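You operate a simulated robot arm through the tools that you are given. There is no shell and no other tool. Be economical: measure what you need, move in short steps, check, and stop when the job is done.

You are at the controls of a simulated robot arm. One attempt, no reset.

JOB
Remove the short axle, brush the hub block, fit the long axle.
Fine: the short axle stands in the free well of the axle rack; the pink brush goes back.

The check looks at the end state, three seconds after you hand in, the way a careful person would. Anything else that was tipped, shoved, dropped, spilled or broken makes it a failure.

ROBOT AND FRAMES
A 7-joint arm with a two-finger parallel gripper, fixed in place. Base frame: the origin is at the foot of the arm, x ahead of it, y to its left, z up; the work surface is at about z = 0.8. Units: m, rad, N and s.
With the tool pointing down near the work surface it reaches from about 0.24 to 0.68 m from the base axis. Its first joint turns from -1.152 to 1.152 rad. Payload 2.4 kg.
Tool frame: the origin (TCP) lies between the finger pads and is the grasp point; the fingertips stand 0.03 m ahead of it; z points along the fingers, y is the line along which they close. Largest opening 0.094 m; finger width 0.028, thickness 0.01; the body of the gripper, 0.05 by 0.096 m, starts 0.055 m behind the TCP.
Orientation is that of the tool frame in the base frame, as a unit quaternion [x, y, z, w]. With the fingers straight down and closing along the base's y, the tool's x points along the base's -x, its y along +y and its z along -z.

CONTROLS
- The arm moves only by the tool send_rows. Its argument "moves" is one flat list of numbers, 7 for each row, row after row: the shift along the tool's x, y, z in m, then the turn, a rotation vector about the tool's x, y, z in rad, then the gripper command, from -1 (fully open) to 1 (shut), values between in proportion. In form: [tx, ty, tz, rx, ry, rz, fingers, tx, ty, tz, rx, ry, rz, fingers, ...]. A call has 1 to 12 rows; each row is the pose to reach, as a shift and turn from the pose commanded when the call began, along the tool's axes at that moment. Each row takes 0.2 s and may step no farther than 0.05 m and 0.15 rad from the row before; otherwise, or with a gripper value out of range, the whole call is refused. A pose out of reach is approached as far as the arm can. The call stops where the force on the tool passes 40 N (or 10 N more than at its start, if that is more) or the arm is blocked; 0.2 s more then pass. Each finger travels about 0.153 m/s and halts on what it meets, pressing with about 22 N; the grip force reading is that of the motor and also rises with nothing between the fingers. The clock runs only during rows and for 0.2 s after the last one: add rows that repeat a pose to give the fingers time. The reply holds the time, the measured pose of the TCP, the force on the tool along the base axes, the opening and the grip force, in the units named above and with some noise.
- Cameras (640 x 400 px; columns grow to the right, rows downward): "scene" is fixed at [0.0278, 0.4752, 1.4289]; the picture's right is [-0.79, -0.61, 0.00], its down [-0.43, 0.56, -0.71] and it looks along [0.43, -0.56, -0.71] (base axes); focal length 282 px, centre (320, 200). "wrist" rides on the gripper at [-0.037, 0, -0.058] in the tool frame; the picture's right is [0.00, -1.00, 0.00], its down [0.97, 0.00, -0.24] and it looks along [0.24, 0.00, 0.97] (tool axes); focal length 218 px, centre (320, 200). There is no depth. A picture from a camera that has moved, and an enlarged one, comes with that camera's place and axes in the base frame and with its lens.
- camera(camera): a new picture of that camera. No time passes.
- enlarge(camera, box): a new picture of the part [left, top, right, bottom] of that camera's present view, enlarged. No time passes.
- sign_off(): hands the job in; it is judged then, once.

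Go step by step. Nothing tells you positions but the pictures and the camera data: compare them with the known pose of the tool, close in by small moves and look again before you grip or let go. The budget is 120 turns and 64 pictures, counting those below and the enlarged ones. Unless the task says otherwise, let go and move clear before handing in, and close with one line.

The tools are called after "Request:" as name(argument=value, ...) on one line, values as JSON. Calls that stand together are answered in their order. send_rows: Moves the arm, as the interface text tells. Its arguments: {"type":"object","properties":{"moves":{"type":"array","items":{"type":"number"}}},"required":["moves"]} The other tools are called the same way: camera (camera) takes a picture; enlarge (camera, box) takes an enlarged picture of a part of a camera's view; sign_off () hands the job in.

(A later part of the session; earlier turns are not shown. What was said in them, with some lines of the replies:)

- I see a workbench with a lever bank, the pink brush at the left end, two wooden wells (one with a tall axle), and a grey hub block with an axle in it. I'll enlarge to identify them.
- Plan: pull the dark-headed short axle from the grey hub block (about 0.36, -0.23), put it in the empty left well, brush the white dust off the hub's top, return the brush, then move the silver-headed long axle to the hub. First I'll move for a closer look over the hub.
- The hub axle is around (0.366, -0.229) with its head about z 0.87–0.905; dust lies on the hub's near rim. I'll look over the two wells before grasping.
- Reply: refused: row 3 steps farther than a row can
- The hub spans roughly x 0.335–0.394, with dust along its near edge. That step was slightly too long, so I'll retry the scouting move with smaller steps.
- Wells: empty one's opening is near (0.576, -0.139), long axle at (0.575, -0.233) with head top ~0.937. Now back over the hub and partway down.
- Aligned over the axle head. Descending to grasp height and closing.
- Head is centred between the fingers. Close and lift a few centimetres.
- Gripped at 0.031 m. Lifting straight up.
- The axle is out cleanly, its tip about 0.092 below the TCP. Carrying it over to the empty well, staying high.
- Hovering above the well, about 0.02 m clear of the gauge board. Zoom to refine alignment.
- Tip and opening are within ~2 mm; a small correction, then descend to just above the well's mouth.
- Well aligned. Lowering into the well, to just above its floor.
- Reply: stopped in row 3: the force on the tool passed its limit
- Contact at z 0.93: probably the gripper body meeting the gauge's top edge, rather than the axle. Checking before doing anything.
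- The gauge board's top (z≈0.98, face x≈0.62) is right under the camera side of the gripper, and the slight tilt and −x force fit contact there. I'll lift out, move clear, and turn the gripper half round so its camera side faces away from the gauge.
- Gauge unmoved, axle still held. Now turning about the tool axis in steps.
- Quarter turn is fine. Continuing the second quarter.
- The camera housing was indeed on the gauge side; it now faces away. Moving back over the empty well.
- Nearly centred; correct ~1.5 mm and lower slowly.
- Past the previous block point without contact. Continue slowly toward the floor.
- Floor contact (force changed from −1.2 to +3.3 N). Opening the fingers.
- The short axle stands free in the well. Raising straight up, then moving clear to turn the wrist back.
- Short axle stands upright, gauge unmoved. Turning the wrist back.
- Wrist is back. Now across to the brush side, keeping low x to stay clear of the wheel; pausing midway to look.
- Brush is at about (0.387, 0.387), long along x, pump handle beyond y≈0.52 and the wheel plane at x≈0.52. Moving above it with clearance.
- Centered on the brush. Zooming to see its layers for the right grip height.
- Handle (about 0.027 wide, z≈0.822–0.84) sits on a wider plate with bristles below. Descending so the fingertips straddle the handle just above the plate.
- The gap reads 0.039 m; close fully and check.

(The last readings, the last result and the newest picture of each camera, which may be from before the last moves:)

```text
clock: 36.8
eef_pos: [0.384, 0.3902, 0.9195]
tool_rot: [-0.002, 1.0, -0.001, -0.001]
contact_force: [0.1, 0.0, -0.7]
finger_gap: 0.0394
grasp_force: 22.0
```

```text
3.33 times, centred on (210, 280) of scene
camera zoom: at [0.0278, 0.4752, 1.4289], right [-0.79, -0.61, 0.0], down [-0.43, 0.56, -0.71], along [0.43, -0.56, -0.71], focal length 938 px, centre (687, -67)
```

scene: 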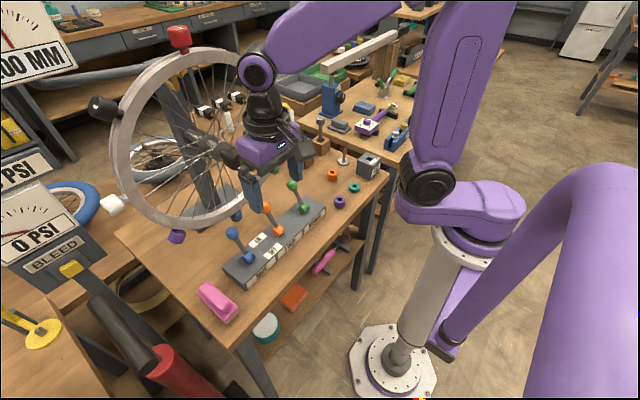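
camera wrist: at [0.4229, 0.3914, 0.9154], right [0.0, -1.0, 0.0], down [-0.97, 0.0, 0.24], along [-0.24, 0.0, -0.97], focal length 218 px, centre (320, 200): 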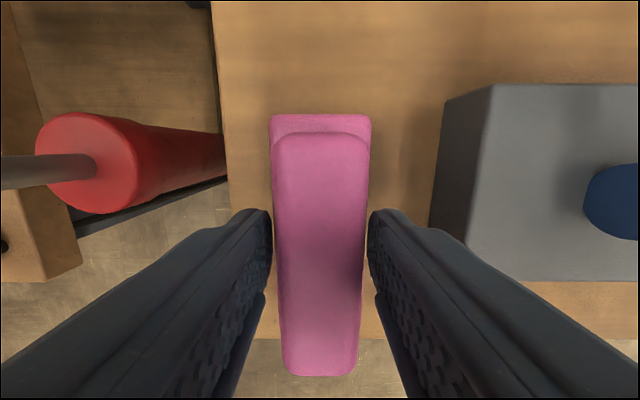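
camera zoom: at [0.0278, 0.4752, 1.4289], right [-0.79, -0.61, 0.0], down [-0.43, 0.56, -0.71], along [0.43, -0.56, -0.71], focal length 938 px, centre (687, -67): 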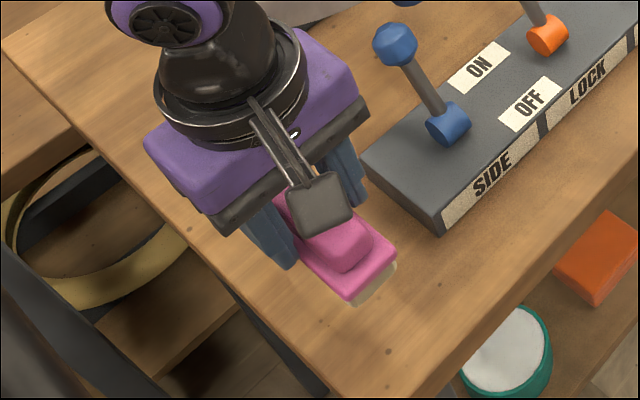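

The brush is lifted; bristles are about 0.057 below the TCP. Carrying it back, high and at low x.

Request:
send_rows(moves=[0.02, 0, -0.04, 0, 0, 0, 1, 0.045, 0, -0.08, 0, 0, 0, 1, 0.062, -0.025, -0.115, 0, 0, 0, 1, 0.062, -0.065, -0.135, 0, 0, 0, 1, 0.062, -0.11, -0.14, 0, 0, 0, 1, 0.062, -0.155, -0.14, 0, 0, 0, 1, 0.062, -0.2, -0.14, 0, 0, 0, 1, 0.062, -0.245, -0.14, 0, 0, 0, 1, 0.062, -0.29, -0.14, 0, 0, 0, 1, 0.062, -0.335, -0.14, 0, 0, 0, 1, 0.062, -0.38, -0.14, 0, 0, 0, 1, 0.062, -0.425, -0.14, 0, 0, 0, 1])

```text
clock: 39.4
eef_pos: [0.3234, -0.0353, 1.0539]
tool_rot: [-0.002, 1.0, -0.002, 0.0]
contact_force: [-0.2, -0.1, 0.2]
finger_gap: 0.0393
grasp_force: 22.4
```

Request:
send_rows(moves=[-0.01, -0.045, 0, 0, 0, 0, 1, -0.02, -0.09, 0, 0, 0, 0, 1, -0.032, -0.135, 0, 0, 0, 0, 1, -0.032, -0.175, 0.01, 0, 0, 0, 1, -0.032, -0.194, 0.04, 0, 0, 0, 1, -0.032, -0.194, 0.08, 0, 0, 0, 1, -0.032, -0.194, 0.104, 0, 0, 0, 1, -0.032, -0.194, 0.104, 0, 0, 0, 1])

Request:
enlarge(camera="scene", box=[320, 90, 420, 190])

```text
clock: 41.2
eef_pos: [0.3581, -0.2291, 0.9533]
tool_rot: [-0.001, 1.0, 0.0, 0.0]
contact_force: [0.3, -0.9, -1.2]
finger_gap: 0.0393
grasp_force: 22.3
```

```text
4.00 times, centred on (370, 140) of scene
camera zoom: at [0.0278, 0.4752, 1.4289], right [-0.79, -0.61, 0.0], down [-0.43, 0.56, -0.71], along [0.43, -0.56, -0.71], focal length 1126 px, centre (120, 440)
```

zoom: 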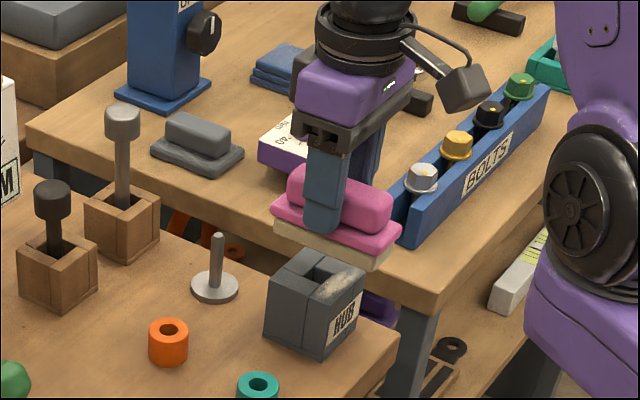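

Brush is level above the hub with about 4 cm to go. Descend gently until light contact.

Request:
send_rows(moves=[0, 0, 0.015, 0, 0, 0, 1, 0, 0, 0.027, 0, 0, 0, 1, 0, 0, 0.032, 0, 0, 0, 1, 0, 0, 0.034, 0, 0, 0, 1])

```text
clock: 42.2
eef_pos: [0.3556, -0.2299, 0.9201]
tool_rot: [-0.002, 1.0, -0.002, 0.0]
contact_force: [-0.8, -0.1, -0.4]
finger_gap: 0.0393
grasp_force: 22.4
```

Request:
send_rows(moves=[0, 0, 0.002, 0, 0, 0, 1, 0, 0, 0.003, 0, 0, 0, 1, 0, 0, 0.004, 0, 0, 0, 1])

```text
clock: 43.0
eef_pos: [0.356, -0.2301, 0.9168]
tool_rot: [-0.002, 1.0, -0.001, -0.001]
contact_force: [-4.0, 4.7, 16.9]
finger_gap: 0.0392
grasp_force: 21.4
```

Contact (17 N). Easing 1 mm and sweeping side to side lightly.

Request:
send_rows(moves=[0, 0, -0.001, 0, 0, 0, 1, 0, 0.012, -0.001, 0, 0, 0, 1, 0, 0.024, -0.001, 0, 0, 0, 1, 0, 0.012, -0.001, 0, 0, 0, 1, 0, 0, -0.001, 0, 0, 0, 1, 0, -0.012, -0.001, 0, 0, 0, 1, 0, -0.024, -0.001, 0, 0, 0, 1, 0, -0.012, -0.001, 0, 0, 0, 1, 0, 0, -0.001, 0, 0, 0, 1])

Request:
enlarge(camera="scene", box=[320, 90, 420, 190])

```text
clock: 45.0
eef_pos: [0.3551, -0.2306, 0.9193]
tool_rot: [-0.002, 1.0, 0.0, 0.0]
contact_force: [-0.1, -0.6, 0.0]
finger_gap: 0.0393
grasp_force: 21.7
```

```text
4.00 times, centred on (370, 140) of scene
camera zoom: at [0.0278, 0.4752, 1.4289], right [-0.79, -0.61, 0.0], down [-0.43, 0.56, -0.71], along [0.43, -0.56, -0.71], focal length 1126 px, centre (120, 440)
```

zoom: 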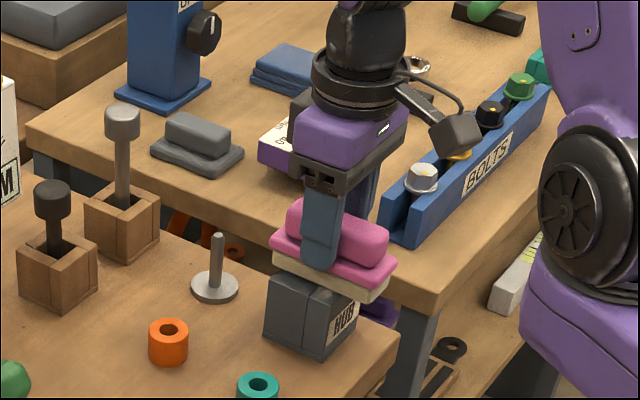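

No force at that height, so repeating the strokes slightly lower.

Request:
send_rows(moves=[0, 0, 0.001, 0, 0, 0, 1, 0, 0.012, 0.001, 0, 0, 0, 1, 0, 0.024, 0.001, 0, 0, 0, 1, 0, 0.012, 0.001, 0, 0, 0, 1, 0, 0, 0.001, 0, 0, 0, 1, 0, -0.012, 0.001, 0, 0, 0, 1, 0, -0.024, 0.001, 0, 0, 0, 1, 0, -0.012, 0.001, 0, 0, 0, 1, 0, 0, 0.001, 0, 0, 0, 1, 0, 0.012, 0.001, 0, 0, 0, 1, 0, 0, 0.001, 0, 0, 0, 1])

Request:
send_rows(moves=[0, 0, -0.02, 0, 0, 0, 1, 0, 0.0, -0.06, 0, 0, 0, 1, 0, 0, -0.1, 0, 0, 0, 1, 0, 0, -0.1, 0, 0, 0, 1])

Request:
enlarge(camera="scene", box=[330, 100, 420, 190])

```text
clock: 47.4
eef_pos: [0.3573, -0.229, 0.9179]
tool_rot: [-0.003, 1.0, -0.001, 0.0]
contact_force: [-0.3, -0.1, -1.1]
finger_gap: 0.0389
grasp_force: 22.1
```

```text
clock: 48.4
eef_pos: [0.3563, -0.2266, 1.016]
tool_rot: [-0.002, 1.0, -0.001, 0.0]
contact_force: [-0.3, 0.1, -0.9]
finger_gap: 0.0393
grasp_force: 22.4
```

```text
4.44 times, centred on (375, 145) of scene
camera zoom: at [0.0278, 0.4752, 1.4289], right [-0.79, -0.61, 0.0], down [-0.43, 0.56, -0.71], along [0.43, -0.56, -0.71], focal length 1251 px, centre (76, 444)
```

zoom: 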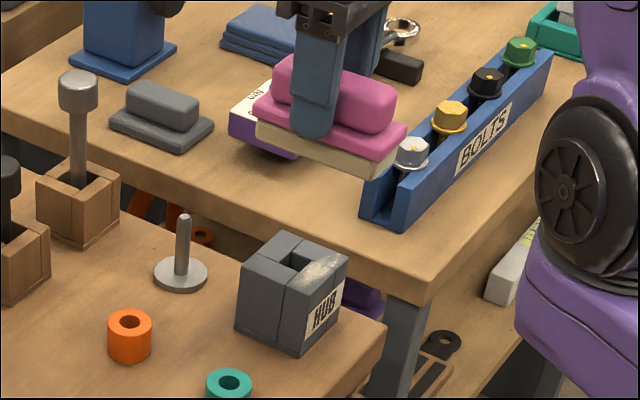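

The dust is thinner but not gone. More strokes with slightly more pressure and travel.

Request:
send_rows(moves=[0, 0, 0.04, 0, 0, 0, 1, 0, 0, 0.08, 0, 0, 0, 1, 0, 0, 0.098, 0, 0, 0, 1, 0, 0, 0.102, 0, 0, 0, 1])

```text
clock: 49.4
eef_pos: [0.3569, -0.2305, 0.9147]
tool_rot: [-0.003, 1.0, -0.002, 0.001]
contact_force: [-1.4, 2.9, 17.2]
finger_gap: 0.0397
grasp_force: 22.0
```

Request:
send_rows(moves=[0, 0.015, 0, 0, 0, 0, 1, 0, 0.03, 0, 0, 0, 0, 1, 0, 0.015, 0, 0, 0, 0, 1, 0, 0, 0, 0, 0, 0, 1, 0, -0.015, 0, 0, 0, 0, 1, 0, -0.03, 0, 0, 0, 0, 1, 0, -0.015, 0, 0, 0, 0, 1, 0, 0, 0, 0, 0, 0, 1, 0, 0.015, 0, 0, 0, 0, 1, 0, 0.03, 0, 0, 0, 0, 1, 0, 0.015, 0, 0, 0, 0, 1, 0, 0, 0, 0, 0, 0, 1])

Request:
send_rows(moves=[0, -0.015, 0, 0, 0, 0, 1, 0, -0.03, 0, 0, 0, 0, 1, 0, -0.015, 0, 0, 0, 0, 1, 0, 0, 0, 0, 0, 0, 1, 0, 0.015, 0, 0, 0, 0, 1, 0, 0.03, 0, 0, 0, 0, 1, 0, 0.015, 0, 0, 0, 0, 1, 0, 0, 0, 0, 0, 0, 1, 0, 0, -0.04, 0, 0, 0, 1, 0, 0, -0.08, 0, 0, 0, 1, 0, 0, -0.1, 0, 0, 0, 1])

Request:
enlarge(camera="scene", box=[330, 100, 420, 190])

```text
clock: 52.0
eef_pos: [0.3558, -0.2298, 0.9146]
tool_rot: [-0.001, 1.0, -0.001, -0.001]
contact_force: [-0.5, -0.5, -0.6]
finger_gap: 0.0391
grasp_force: 21.9
```

```text
clock: 54.4
eef_pos: [0.358, -0.2289, 1.0176]
tool_rot: [-0.001, 1.0, 0.0, 0.0]
contact_force: [0.6, 0.3, -1.0]
finger_gap: 0.0391
grasp_force: 22.4
```

```text
4.44 times, centred on (375, 145) of scene
camera zoom: at [0.0278, 0.4752, 1.4289], right [-0.79, -0.61, 0.0], down [-0.43, 0.56, -0.71], along [0.43, -0.56, -0.71], focal length 1251 px, centre (76, 444)
```

zoom: 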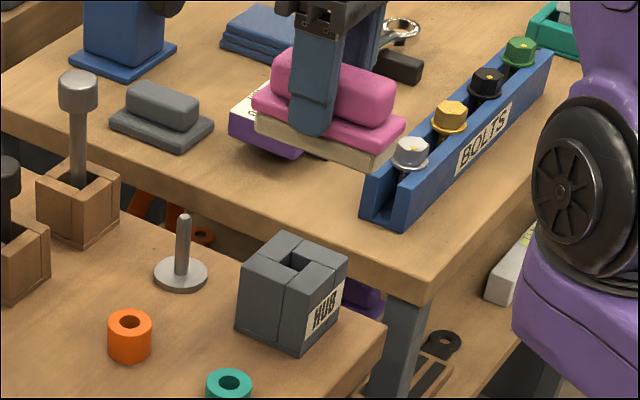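

The hub is clean. Now returning the brush to its spot, same route.

Request:
send_rows(moves=[0.012, 0.02, -0.035, 0, 0, 0, 1, 0.025, 0.06, -0.037, 0, 0, 0, 1, 0.036, 0.1, -0.037, 0, 0, 0, 1, 0.036, 0.145, -0.037, 0, 0, 0, 1, 0.036, 0.19, -0.037, 0, 0, 0, 1, 0.036, 0.235, -0.037, 0, 0, 0, 1, 0.036, 0.28, -0.037, 0, 0, 0, 1, 0.036, 0.325, -0.037, 0, 0, 0, 1, 0.036, 0.37, -0.037, 0, 0, 0, 1, 0.036, 0.415, -0.037, 0, 0, 0, 1, 0.036, 0.46, -0.037, 0, 0, 0, 1, 0.036, 0.505, -0.037, 0, 0, 0, 1])

```text
clock: 57.0
eef_pos: [0.3188, 0.2763, 1.0482]
tool_rot: [-0.001, 1.0, -0.001, -0.001]
contact_force: [0.3, 0.3, -1.4]
finger_gap: 0.0393
grasp_force: 21.9
```

Request:
send_rows(moves=[0, 0.045, 0, 0, 0, 0, 1, 0, 0.085, 0, 0, 0, 0, 1, -0.02, 0.1137, 0.02, 0, 0, 0, 1, -0.045, 0.1137, 0.06, 0, 0, 0, 1, -0.066, 0.1137, 0.1, 0, 0, 0, 1, -0.066, 0.1137, 0.14, 0, 0, 0, 1, -0.066, 0.1137, 0.17, 0, 0, 0, 1, -0.066, 0.1137, 0.17, 0, 0, 0, 1])

Request:
enlarge(camera="scene", box=[150, 220, 270, 340])

```text
clock: 58.8
eef_pos: [0.3878, 0.3896, 0.8776]
tool_rot: [-0.003, 1.0, -0.001, 0.001]
contact_force: [0.0, 0.1, -1.5]
finger_gap: 0.0393
grasp_force: 22.2
```

```text
3.33 times, centred on (210, 280) of scene
camera zoom: at [0.0278, 0.4752, 1.4289], right [-0.79, -0.61, 0.0], down [-0.43, 0.56, -0.71], along [0.43, -0.56, -0.71], focal length 938 px, centre (687, -67)
```

zoom: 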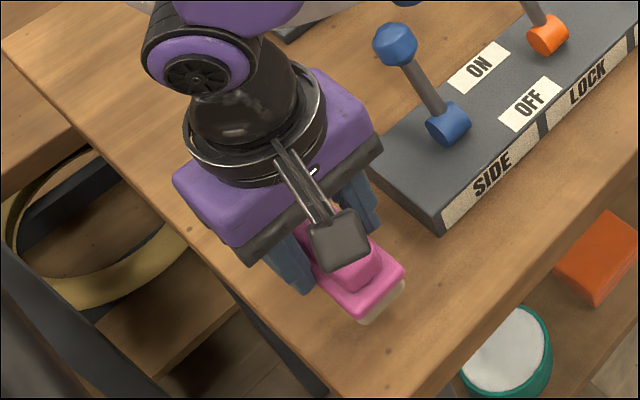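

Request:
send_rows(moves=[0.001, 0, 0.01, 0, 0, 0, 1, 0.001, 0, 0.017, 0, 0, 0, 1, 0.001, 0, 0.02, 0, 0, 0, 1, 0.001, 0, 0.022, 0, 0, 0, 1])

```text
clock: 59.8
eef_pos: [0.3836, 0.3892, 0.8581]
tool_rot: [-0.002, 1.0, 0.0, 0.0]
contact_force: [-0.2, -0.3, -0.5]
finger_gap: 0.0394
grasp_force: 22.3
```

Request:
send_rows(moves=[0, 0, 0.001, 0, 0, 0, 1, 0, 0, 0.002, 0, 0, 0, 1, 0, 0, 0.0025, 0, 0, 0, 1])

```text
clock: 60.6
eef_pos: [0.3829, 0.3893, 0.8568]
tool_rot: [-0.002, 1.0, -0.001, 0.001]
contact_force: [0.3, 0.2, -0.9]
finger_gap: 0.039
grasp_force: 21.7
```

Request:
send_rows(moves=[0, 0, 0.001, 0, 0, 0, 1, 0, 0, 0.002, 0, 0, 0, 1])

```text
clock: 61.2
eef_pos: [0.384, 0.3878, 0.8534]
tool_rot: [-0.002, 1.0, 0.0, 0.0]
contact_force: [0.7, 1.3, -0.4]
finger_gap: 0.0395
grasp_force: 21.9
```

Request:
send_rows(moves=[0, 0, 0.001, 0, 0, 0, 1, 0, 0, 0.0015, 0, 0, 0, 1])

```text
clock: 61.8
eef_pos: [0.3844, 0.3884, 0.8525]
tool_rot: [-0.002, 1.0, -0.001, 0.0]
contact_force: [-0.1, 0.1, -0.1]
finger_gap: 0.0392
grasp_force: 21.6
```

Request:
send_rows(moves=[0, 0, 0.001, 0, 0, 0, 1, 0, 0, 0.0015, 0, 0, 0, 1])

```text
clock: 62.4
eef_pos: [0.3846, 0.3883, 0.8516]
tool_rot: [-0.001, 1.0, 0.0, 0.001]
contact_force: [-0.2, -3.3, 10.9]
finger_gap: 0.0392
grasp_force: 21.7
```

Firm table contact. Releasing and rising.

Request:
send_rows(moves=[0, 0, -0.0007, 0, 0, 0, 1, 0, 0, -0.0007, 0, 0, 0, 0, 0, 0, -0.0007, 0, 0, 0, -0.4, 0, 0, -0.0007, 0, 0, 0, -1, 0, 0, -0.0007, 0, 0, 0, -1, 0, 0, -0.03, 0, 0, 0, -1, 0, 0, -0.07, 0, 0, 0, -1, 0.02, 0, -0.11, 0, 0, 0, -1, 0.05, 0, -0.15, 0, 0, 0, -1, 0.065, -0.02, -0.19, 0, 0, 0, -1, 0.065, -0.06, -0.21, 0, 0, 0, -1])

Request:
enlarge(camera="scene", box=[150, 220, 270, 340])

```text
clock: 64.8
eef_pos: [0.3194, 0.3314, 1.0637]
tool_rot: [-0.002, 1.0, -0.001, -0.001]
contact_force: [0.7, -0.3, -0.3]
finger_gap: 0.0941
grasp_force: 0.1
```

```text
3.33 times, centred on (210, 280) of scene
camera zoom: at [0.0277, 0.4752, 1.4289], right [-0.79, -0.61, 0.0], down [-0.43, 0.56, -0.71], along [0.43, -0.56, -0.71], focal length 938 px, centre (687, -67)
```

zoom: 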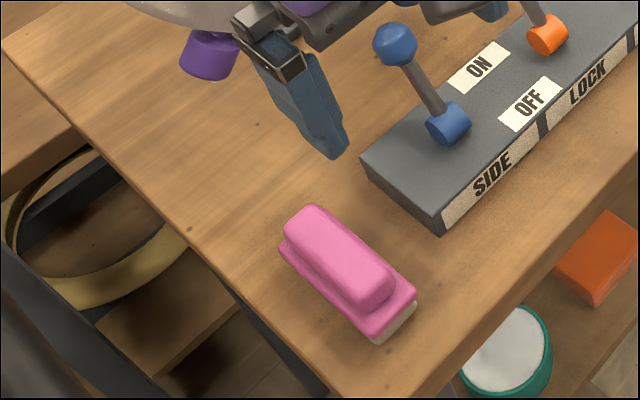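

Brush is back exactly in place. Now over to the long axle.

Request:
send_rows(moves=[0, -0.045, 0, 0, 0, 0, -1, 0, -0.09, 0, 0, 0, 0, -1, 0, -0.135, 0, 0, 0, 0, -1, 0, -0.18, 0, 0, 0, 0, -1, 0, -0.225, 0, 0, 0, 0, -1, 0, -0.27, 0, 0, 0, 0, -1, 0, -0.315, 0, 0, 0, 0, -1, 0, -0.36, 0, 0, 0, 0, -1, 0, -0.405, 0, 0, 0, 0, -1, 0, -0.45, 0, 0, 0, 0, -1, -0.005, -0.495, 0, 0, 0, 0, -1, -0.02, -0.535, 0, 0, 0, 0, -1])

Request:
send_rows(moves=[-0.04, -0.01, 0, 0, 0, 0, -1, -0.08, -0.02, 0, 0, 0, 0, -0.6, -0.12, -0.03, 0, 0, 0, 0, -0.4, -0.16, -0.03, 0, 0, 0, 0, -0.4, -0.2, -0.03, 0, 0, 0, 0, -0.4, -0.236, -0.03, 0.02, 0, 0, 0, -0.4, -0.236, -0.03, 0.05, 0, 0, 0, -0.4, -0.236, -0.03, 0.06, 0, 0, 0, -0.4])

Request:
camera(camera="wrist")

Request:
enlarge(camera="scene", box=[270, 70, 380, 180])

```text
clock: 67.4
eef_pos: [0.3348, -0.205, 1.063]
tool_rot: [-0.002, 1.0, -0.001, -0.001]
contact_force: [-0.3, -0.1, 0.5]
finger_gap: 0.0941
grasp_force: 0.0
```

```text
clock: 69.2
eef_pos: [0.5757, -0.2344, 1.0016]
tool_rot: [-0.002, 1.0, 0.0, -0.001]
contact_force: [0.3, -0.2, 0.8]
finger_gap: 0.066
grasp_force: 0.1
```

```text
15 pictures are left
camera wrist: at [0.613, -0.2334, 1.0588], right [0.0, -1.0, 0.0], down [-0.97, 0.0, 0.24], along [-0.24, 0.0, -0.97], focal length 218 px, centre (320, 200)
```

wrist: 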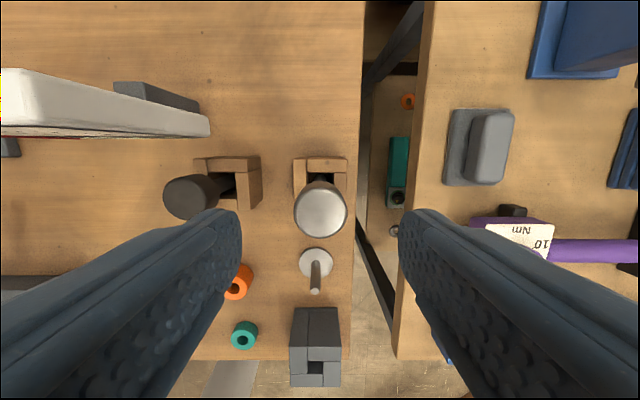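

```text
3.64 times, centred on (325, 125) of scene
camera zoom: at [0.0278, 0.4752, 1.4289], right [-0.79, -0.61, 0.0], down [-0.43, 0.56, -0.71], along [0.43, -0.56, -0.71], focal length 1024 px, centre (302, 473)
```

zoom: 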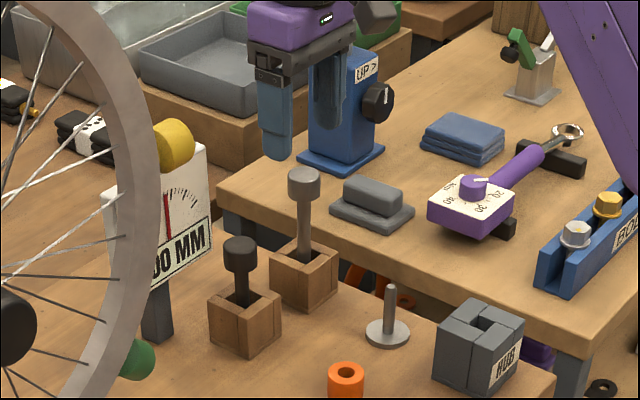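

Centred over the long axle's head. Descend and check.

Request:
send_rows(moves=[0, 0.0003, 0.035, 0, 0, 0, -0.4, 0, 0.0003, 0.06, 0, 0, 0, -0.4, 0, 0.0003, 0.072, 0, 0, 0, -0.4, 0, 0.0003, 0.072, 0, 0, 0, -0.4])

Request:
camera(camera="wrist")

Request:
enlarge(camera="scene", box=[270, 80, 370, 180])

```text
clock: 70.2
eef_pos: [0.5772, -0.2341, 0.9286]
tool_rot: [-0.002, 1.0, -0.001, 0.001]
contact_force: [-0.1, -0.2, -0.6]
finger_gap: 0.0661
grasp_force: 0.1
```

```text
13 pictures are left
camera wrist: at [0.6138, -0.2327, 0.9873], right [0.0, -1.0, 0.0], down [-0.97, 0.0, 0.24], along [-0.24, 0.0, -0.97], focal length 218 px, centre (320, 200)
```

wrist: 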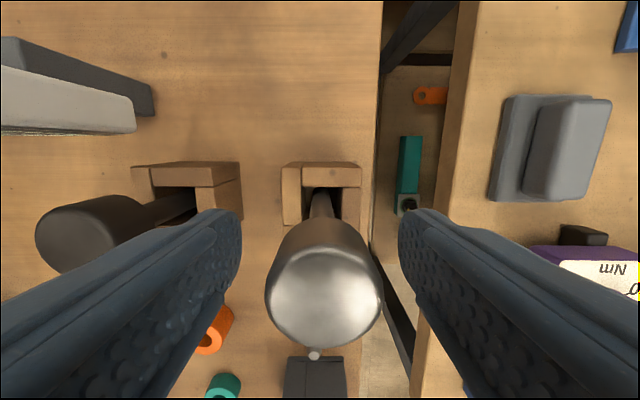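

```text
4.00 times, centred on (320, 130) of scene
camera zoom: at [0.0278, 0.4752, 1.4289], right [-0.79, -0.61, 0.0], down [-0.43, 0.56, -0.71], along [0.43, -0.56, -0.71], focal length 1126 px, centre (320, 480)
```

zoom: 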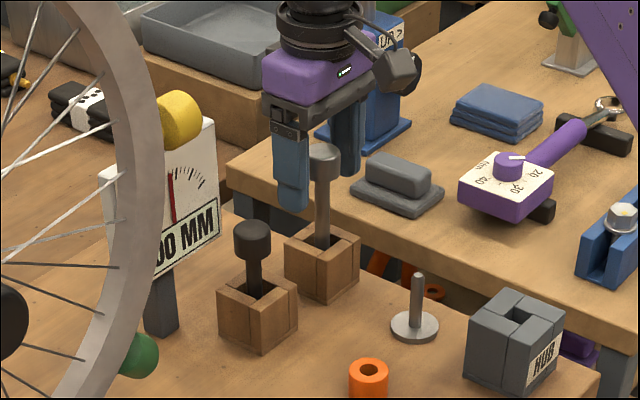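

Good alignment. Grip and lift.

Request:
send_rows(moves=[0, 0, 0, 0, 0, 0, 0.1, 0, 0, 0, 0, 0, 0, 0.6, 0, 0, 0, 0, 0, 0, 1, 0, 0, 0, 0, 0, 0, 1, 0, 0, -0.02, 0, 0, 0, 1, 0, 0, -0.05, 0, 0, 0, 1, 0, 0, -0.09, 0, 0, 0, 1, 0, 0, -0.13, 0, 0, 0, 1, 0, 0, -0.14, 0, 0, 0, 1, 0, 0, -0.14, 0, 0, 0, 1])

```text
clock: 72.4
eef_pos: [0.5777, -0.2351, 1.0708]
tool_rot: [-0.001, 1.0, -0.002, 0.0]
contact_force: [0.1, 0.1, -0.3]
finger_gap: 0.0311
grasp_force: 21.8
```

Held (0.031 gap). Carrying it over the hub.

Request:
send_rows(moves=[0.04, 0.001, 0, 0, 0, 0, 1, 0.08, 0.002, 0, 0, 0, 0, 1, 0.12, 0.003, 0, 0, 0, 0, 1, 0.16, 0.004, 0, 0, 0, 0, 1, 0.2, 0.005, 0, 0, 0, 0, 1, 0.212, 0.0055, 0.02, 0, 0, 0, 1, 0.212, 0.0055, 0.05, 0, 0, 0, 1, 0.212, 0.0055, 0.07, 0, 0, 0, 1, 0.212, 0.0055, 0.07, 0, 0, 0, 1])

Request:
enlarge(camera="wrist", box=[260, 120, 380, 240])

Request:
enlarge(camera="scene", box=[330, 90, 420, 190])

```text
clock: 74.4
eef_pos: [0.3626, -0.2298, 0.9997]
tool_rot: [-0.002, 1.0, -0.002, 0.0]
contact_force: [0.6, 0.0, -0.3]
finger_gap: 0.0311
grasp_force: 22.6
```

```text
3.33 times, centred on (320, 180) of wrist
camera zoom: at [0.4004, -0.2282, 1.057], right [0.0, -1.0, 0.0], down [-0.97, 0.0, 0.24], along [-0.24, 0.0, -0.97], focal length 728 px, centre (320, 267)
```

zoom: 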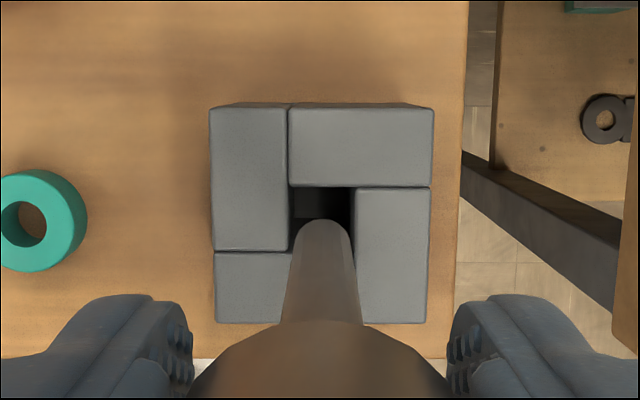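

```text
4.00 times, centred on (375, 140) of scene
camera zoom: at [0.0278, 0.4752, 1.4289], right [-0.79, -0.61, 0.0], down [-0.43, 0.56, -0.71], along [0.43, -0.56, -0.71], focal length 1126 px, centre (100, 440)
```

zoom: 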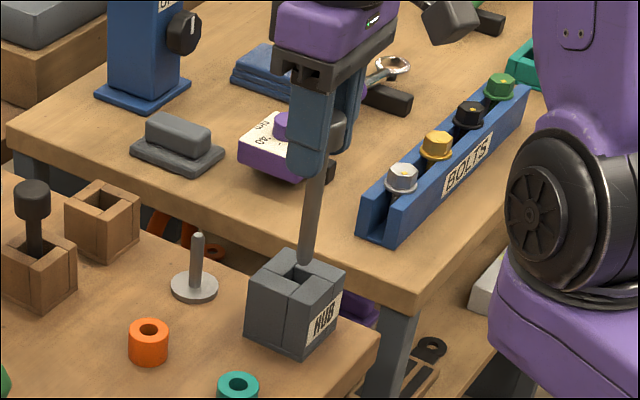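

Tip is ~3 mm short in x; correcting and lowering into the hub's mouth.

Request:
send_rows(moves=[-0.003, 0, 0, 0, 0, 0, 1, -0.003, 0, 0.012, 0, 0, 0, 1, -0.003, 0, 0.02, 0, 0, 0, 1, -0.003, 0, 0.028, 0, 0, 0, 1, -0.003, 0, 0.028, 0, 0, 0, 1])

Request:
enlarge(camera="scene", box=[340, 110, 400, 190])

Request:
enlarge(camera="wrist", box=[260, 120, 380, 240])

```text
clock: 75.6
eef_pos: [0.3664, -0.2304, 0.9729]
tool_rot: [-0.001, 1.0, 0.0, -0.001]
contact_force: [0.2, -0.2, -1.7]
finger_gap: 0.0312
grasp_force: 21.8
```

```text
5.00 times, centred on (370, 150) of scene
camera zoom: at [0.0278, 0.4752, 1.4289], right [-0.79, -0.61, 0.0], down [-0.43, 0.56, -0.71], along [0.43, -0.56, -0.71], focal length 1408 px, centre (70, 450)
```

zoom: 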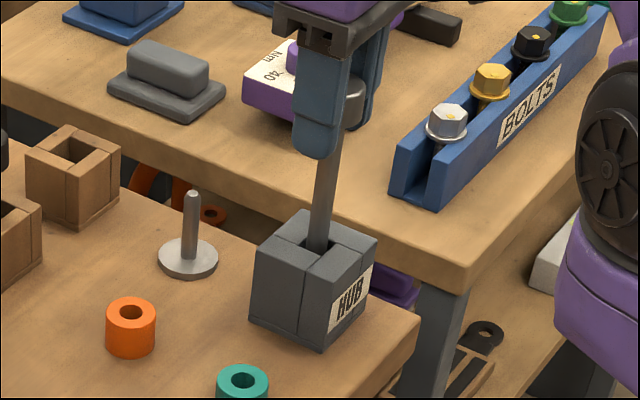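

```text
3.33 times, centred on (320, 180) of wrist
camera zoom: at [0.4039, -0.2278, 1.0301], right [0.0, -1.0, 0.0], down [-0.97, 0.0, 0.24], along [-0.24, 0.0, -0.97], focal length 728 px, centre (320, 267)
```

zoom: 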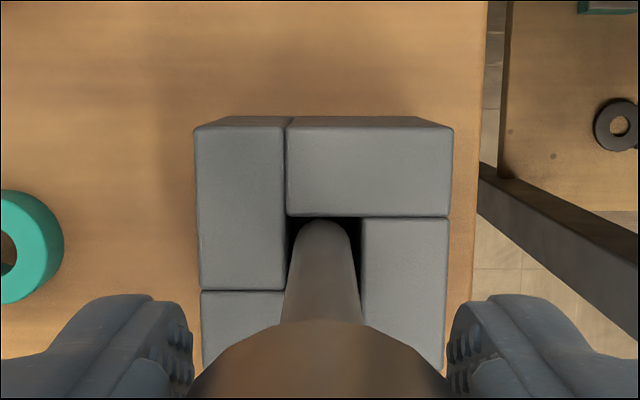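

The stem is in the bore with no contact. Lowering to the floor.

Request:
send_rows(moves=[0.001, 0, 0.012, 0, 0, 0, 1, 0.001, 0, 0.024, 0, 0, 0, 1, 0.001, 0, 0.034, 0, 0, 0, 1, 0.001, 0, 0.04, 0, 0, 0, 1, 0.001, 0, 0.042, 0, 0, 0, 1])

```text
clock: 76.8
eef_pos: [0.3681, -0.2304, 0.93]
tool_rot: [-0.002, 1.0, -0.001, 0.0]
contact_force: [0.1, -0.1, 1.0]
finger_gap: 0.031
grasp_force: 22.3
```

Request:
send_rows(moves=[0, 0, 0.001, 0, 0, 0, 1, 0, 0, 0.0015, 0, 0, 0, 1])

Request:
enlarge(camera="scene", box=[340, 110, 400, 190])

```text
clock: 77.4
eef_pos: [0.3678, -0.2293, 0.9292]
tool_rot: [-0.002, 1.0, -0.001, 0.001]
contact_force: [-0.2, 0.0, 16.3]
finger_gap: 0.0313
grasp_force: 22.1
```

```text
5.00 times, centred on (370, 150) of scene
camera zoom: at [0.0276, 0.4753, 1.4289], right [-0.79, -0.61, 0.0], down [-0.43, 0.56, -0.71], along [0.43, -0.56, -0.71], focal length 1408 px, centre (70, 450)
```

zoom: 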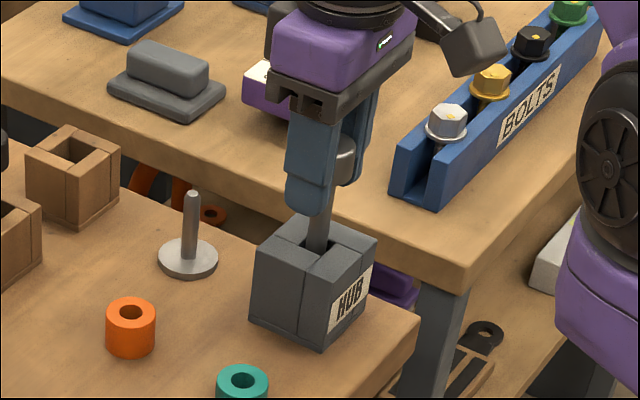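

On the floor of the bore. Easing the pressure and releasing.

Request:
send_rows(moves=[0, 0, -0.001, 0, 0, 0, 1, 0, 0, -0.001, 0, 0, 0, 0.3, 0, 0, -0.001, 0, 0, 0, 0.1, 0, 0, -0.001, 0, 0, 0, -0.2, 0, 0, -0.001, 0, 0, 0, -0.6, 0, 0, -0.001, 0, 0, 0, -0.8, 0, 0, -0.03, 0, 0, 0, -0.8, 0, 0, -0.07, 0, 0, 0, -0.8, 0, 0, -0.11, 0, 0, 0, -0.8, 0, 0, -0.15, 0, 0, 0, -0.8, 0, 0, -0.18, 0, 0, 0, -0.8])

Request:
enlarge(camera="scene", box=[290, 90, 400, 190])

Request:
camera(camera="scene")

```text
clock: 79.8
eef_pos: [0.3665, -0.2277, 1.1095]
tool_rot: [-0.001, 1.0, -0.001, 0.0]
contact_force: [-0.6, 0.6, -0.1]
finger_gap: 0.0846
grasp_force: 0.1
```

```text
4.00 times, centred on (345, 140) of scene
camera zoom: at [0.0278, 0.4752, 1.4289], right [-0.79, -0.61, 0.0], down [-0.43, 0.56, -0.71], along [0.43, -0.56, -0.71], focal length 1126 px, centre (220, 440)
```

zoom: 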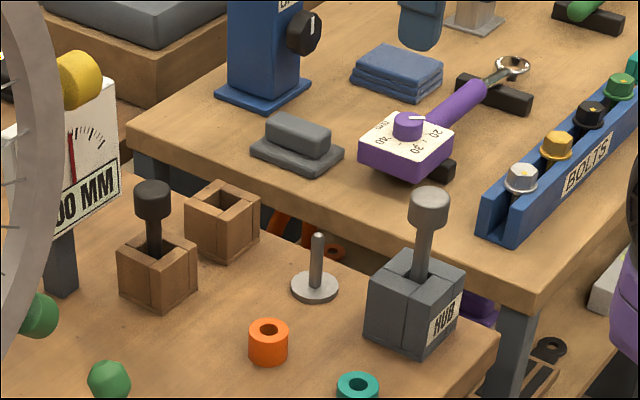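

```text
5 pictures are left
```

scene: 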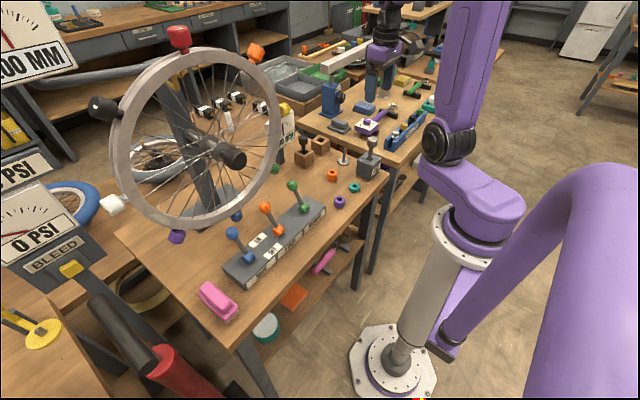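

The long axle stands in the clean hub, the short axle stands in the formerly empty well, and the brush is back. Nothing else has moved and the arm is clear, so I'm handing in.

Request:
sign_off()

```text
The job is handed in.
```

The job is done and handed in: short axle in the free well, hub block brushed clean, long axle fitted and the pink brush back in place. The gripper bumped the gauge board once on the way, but it didn't move.
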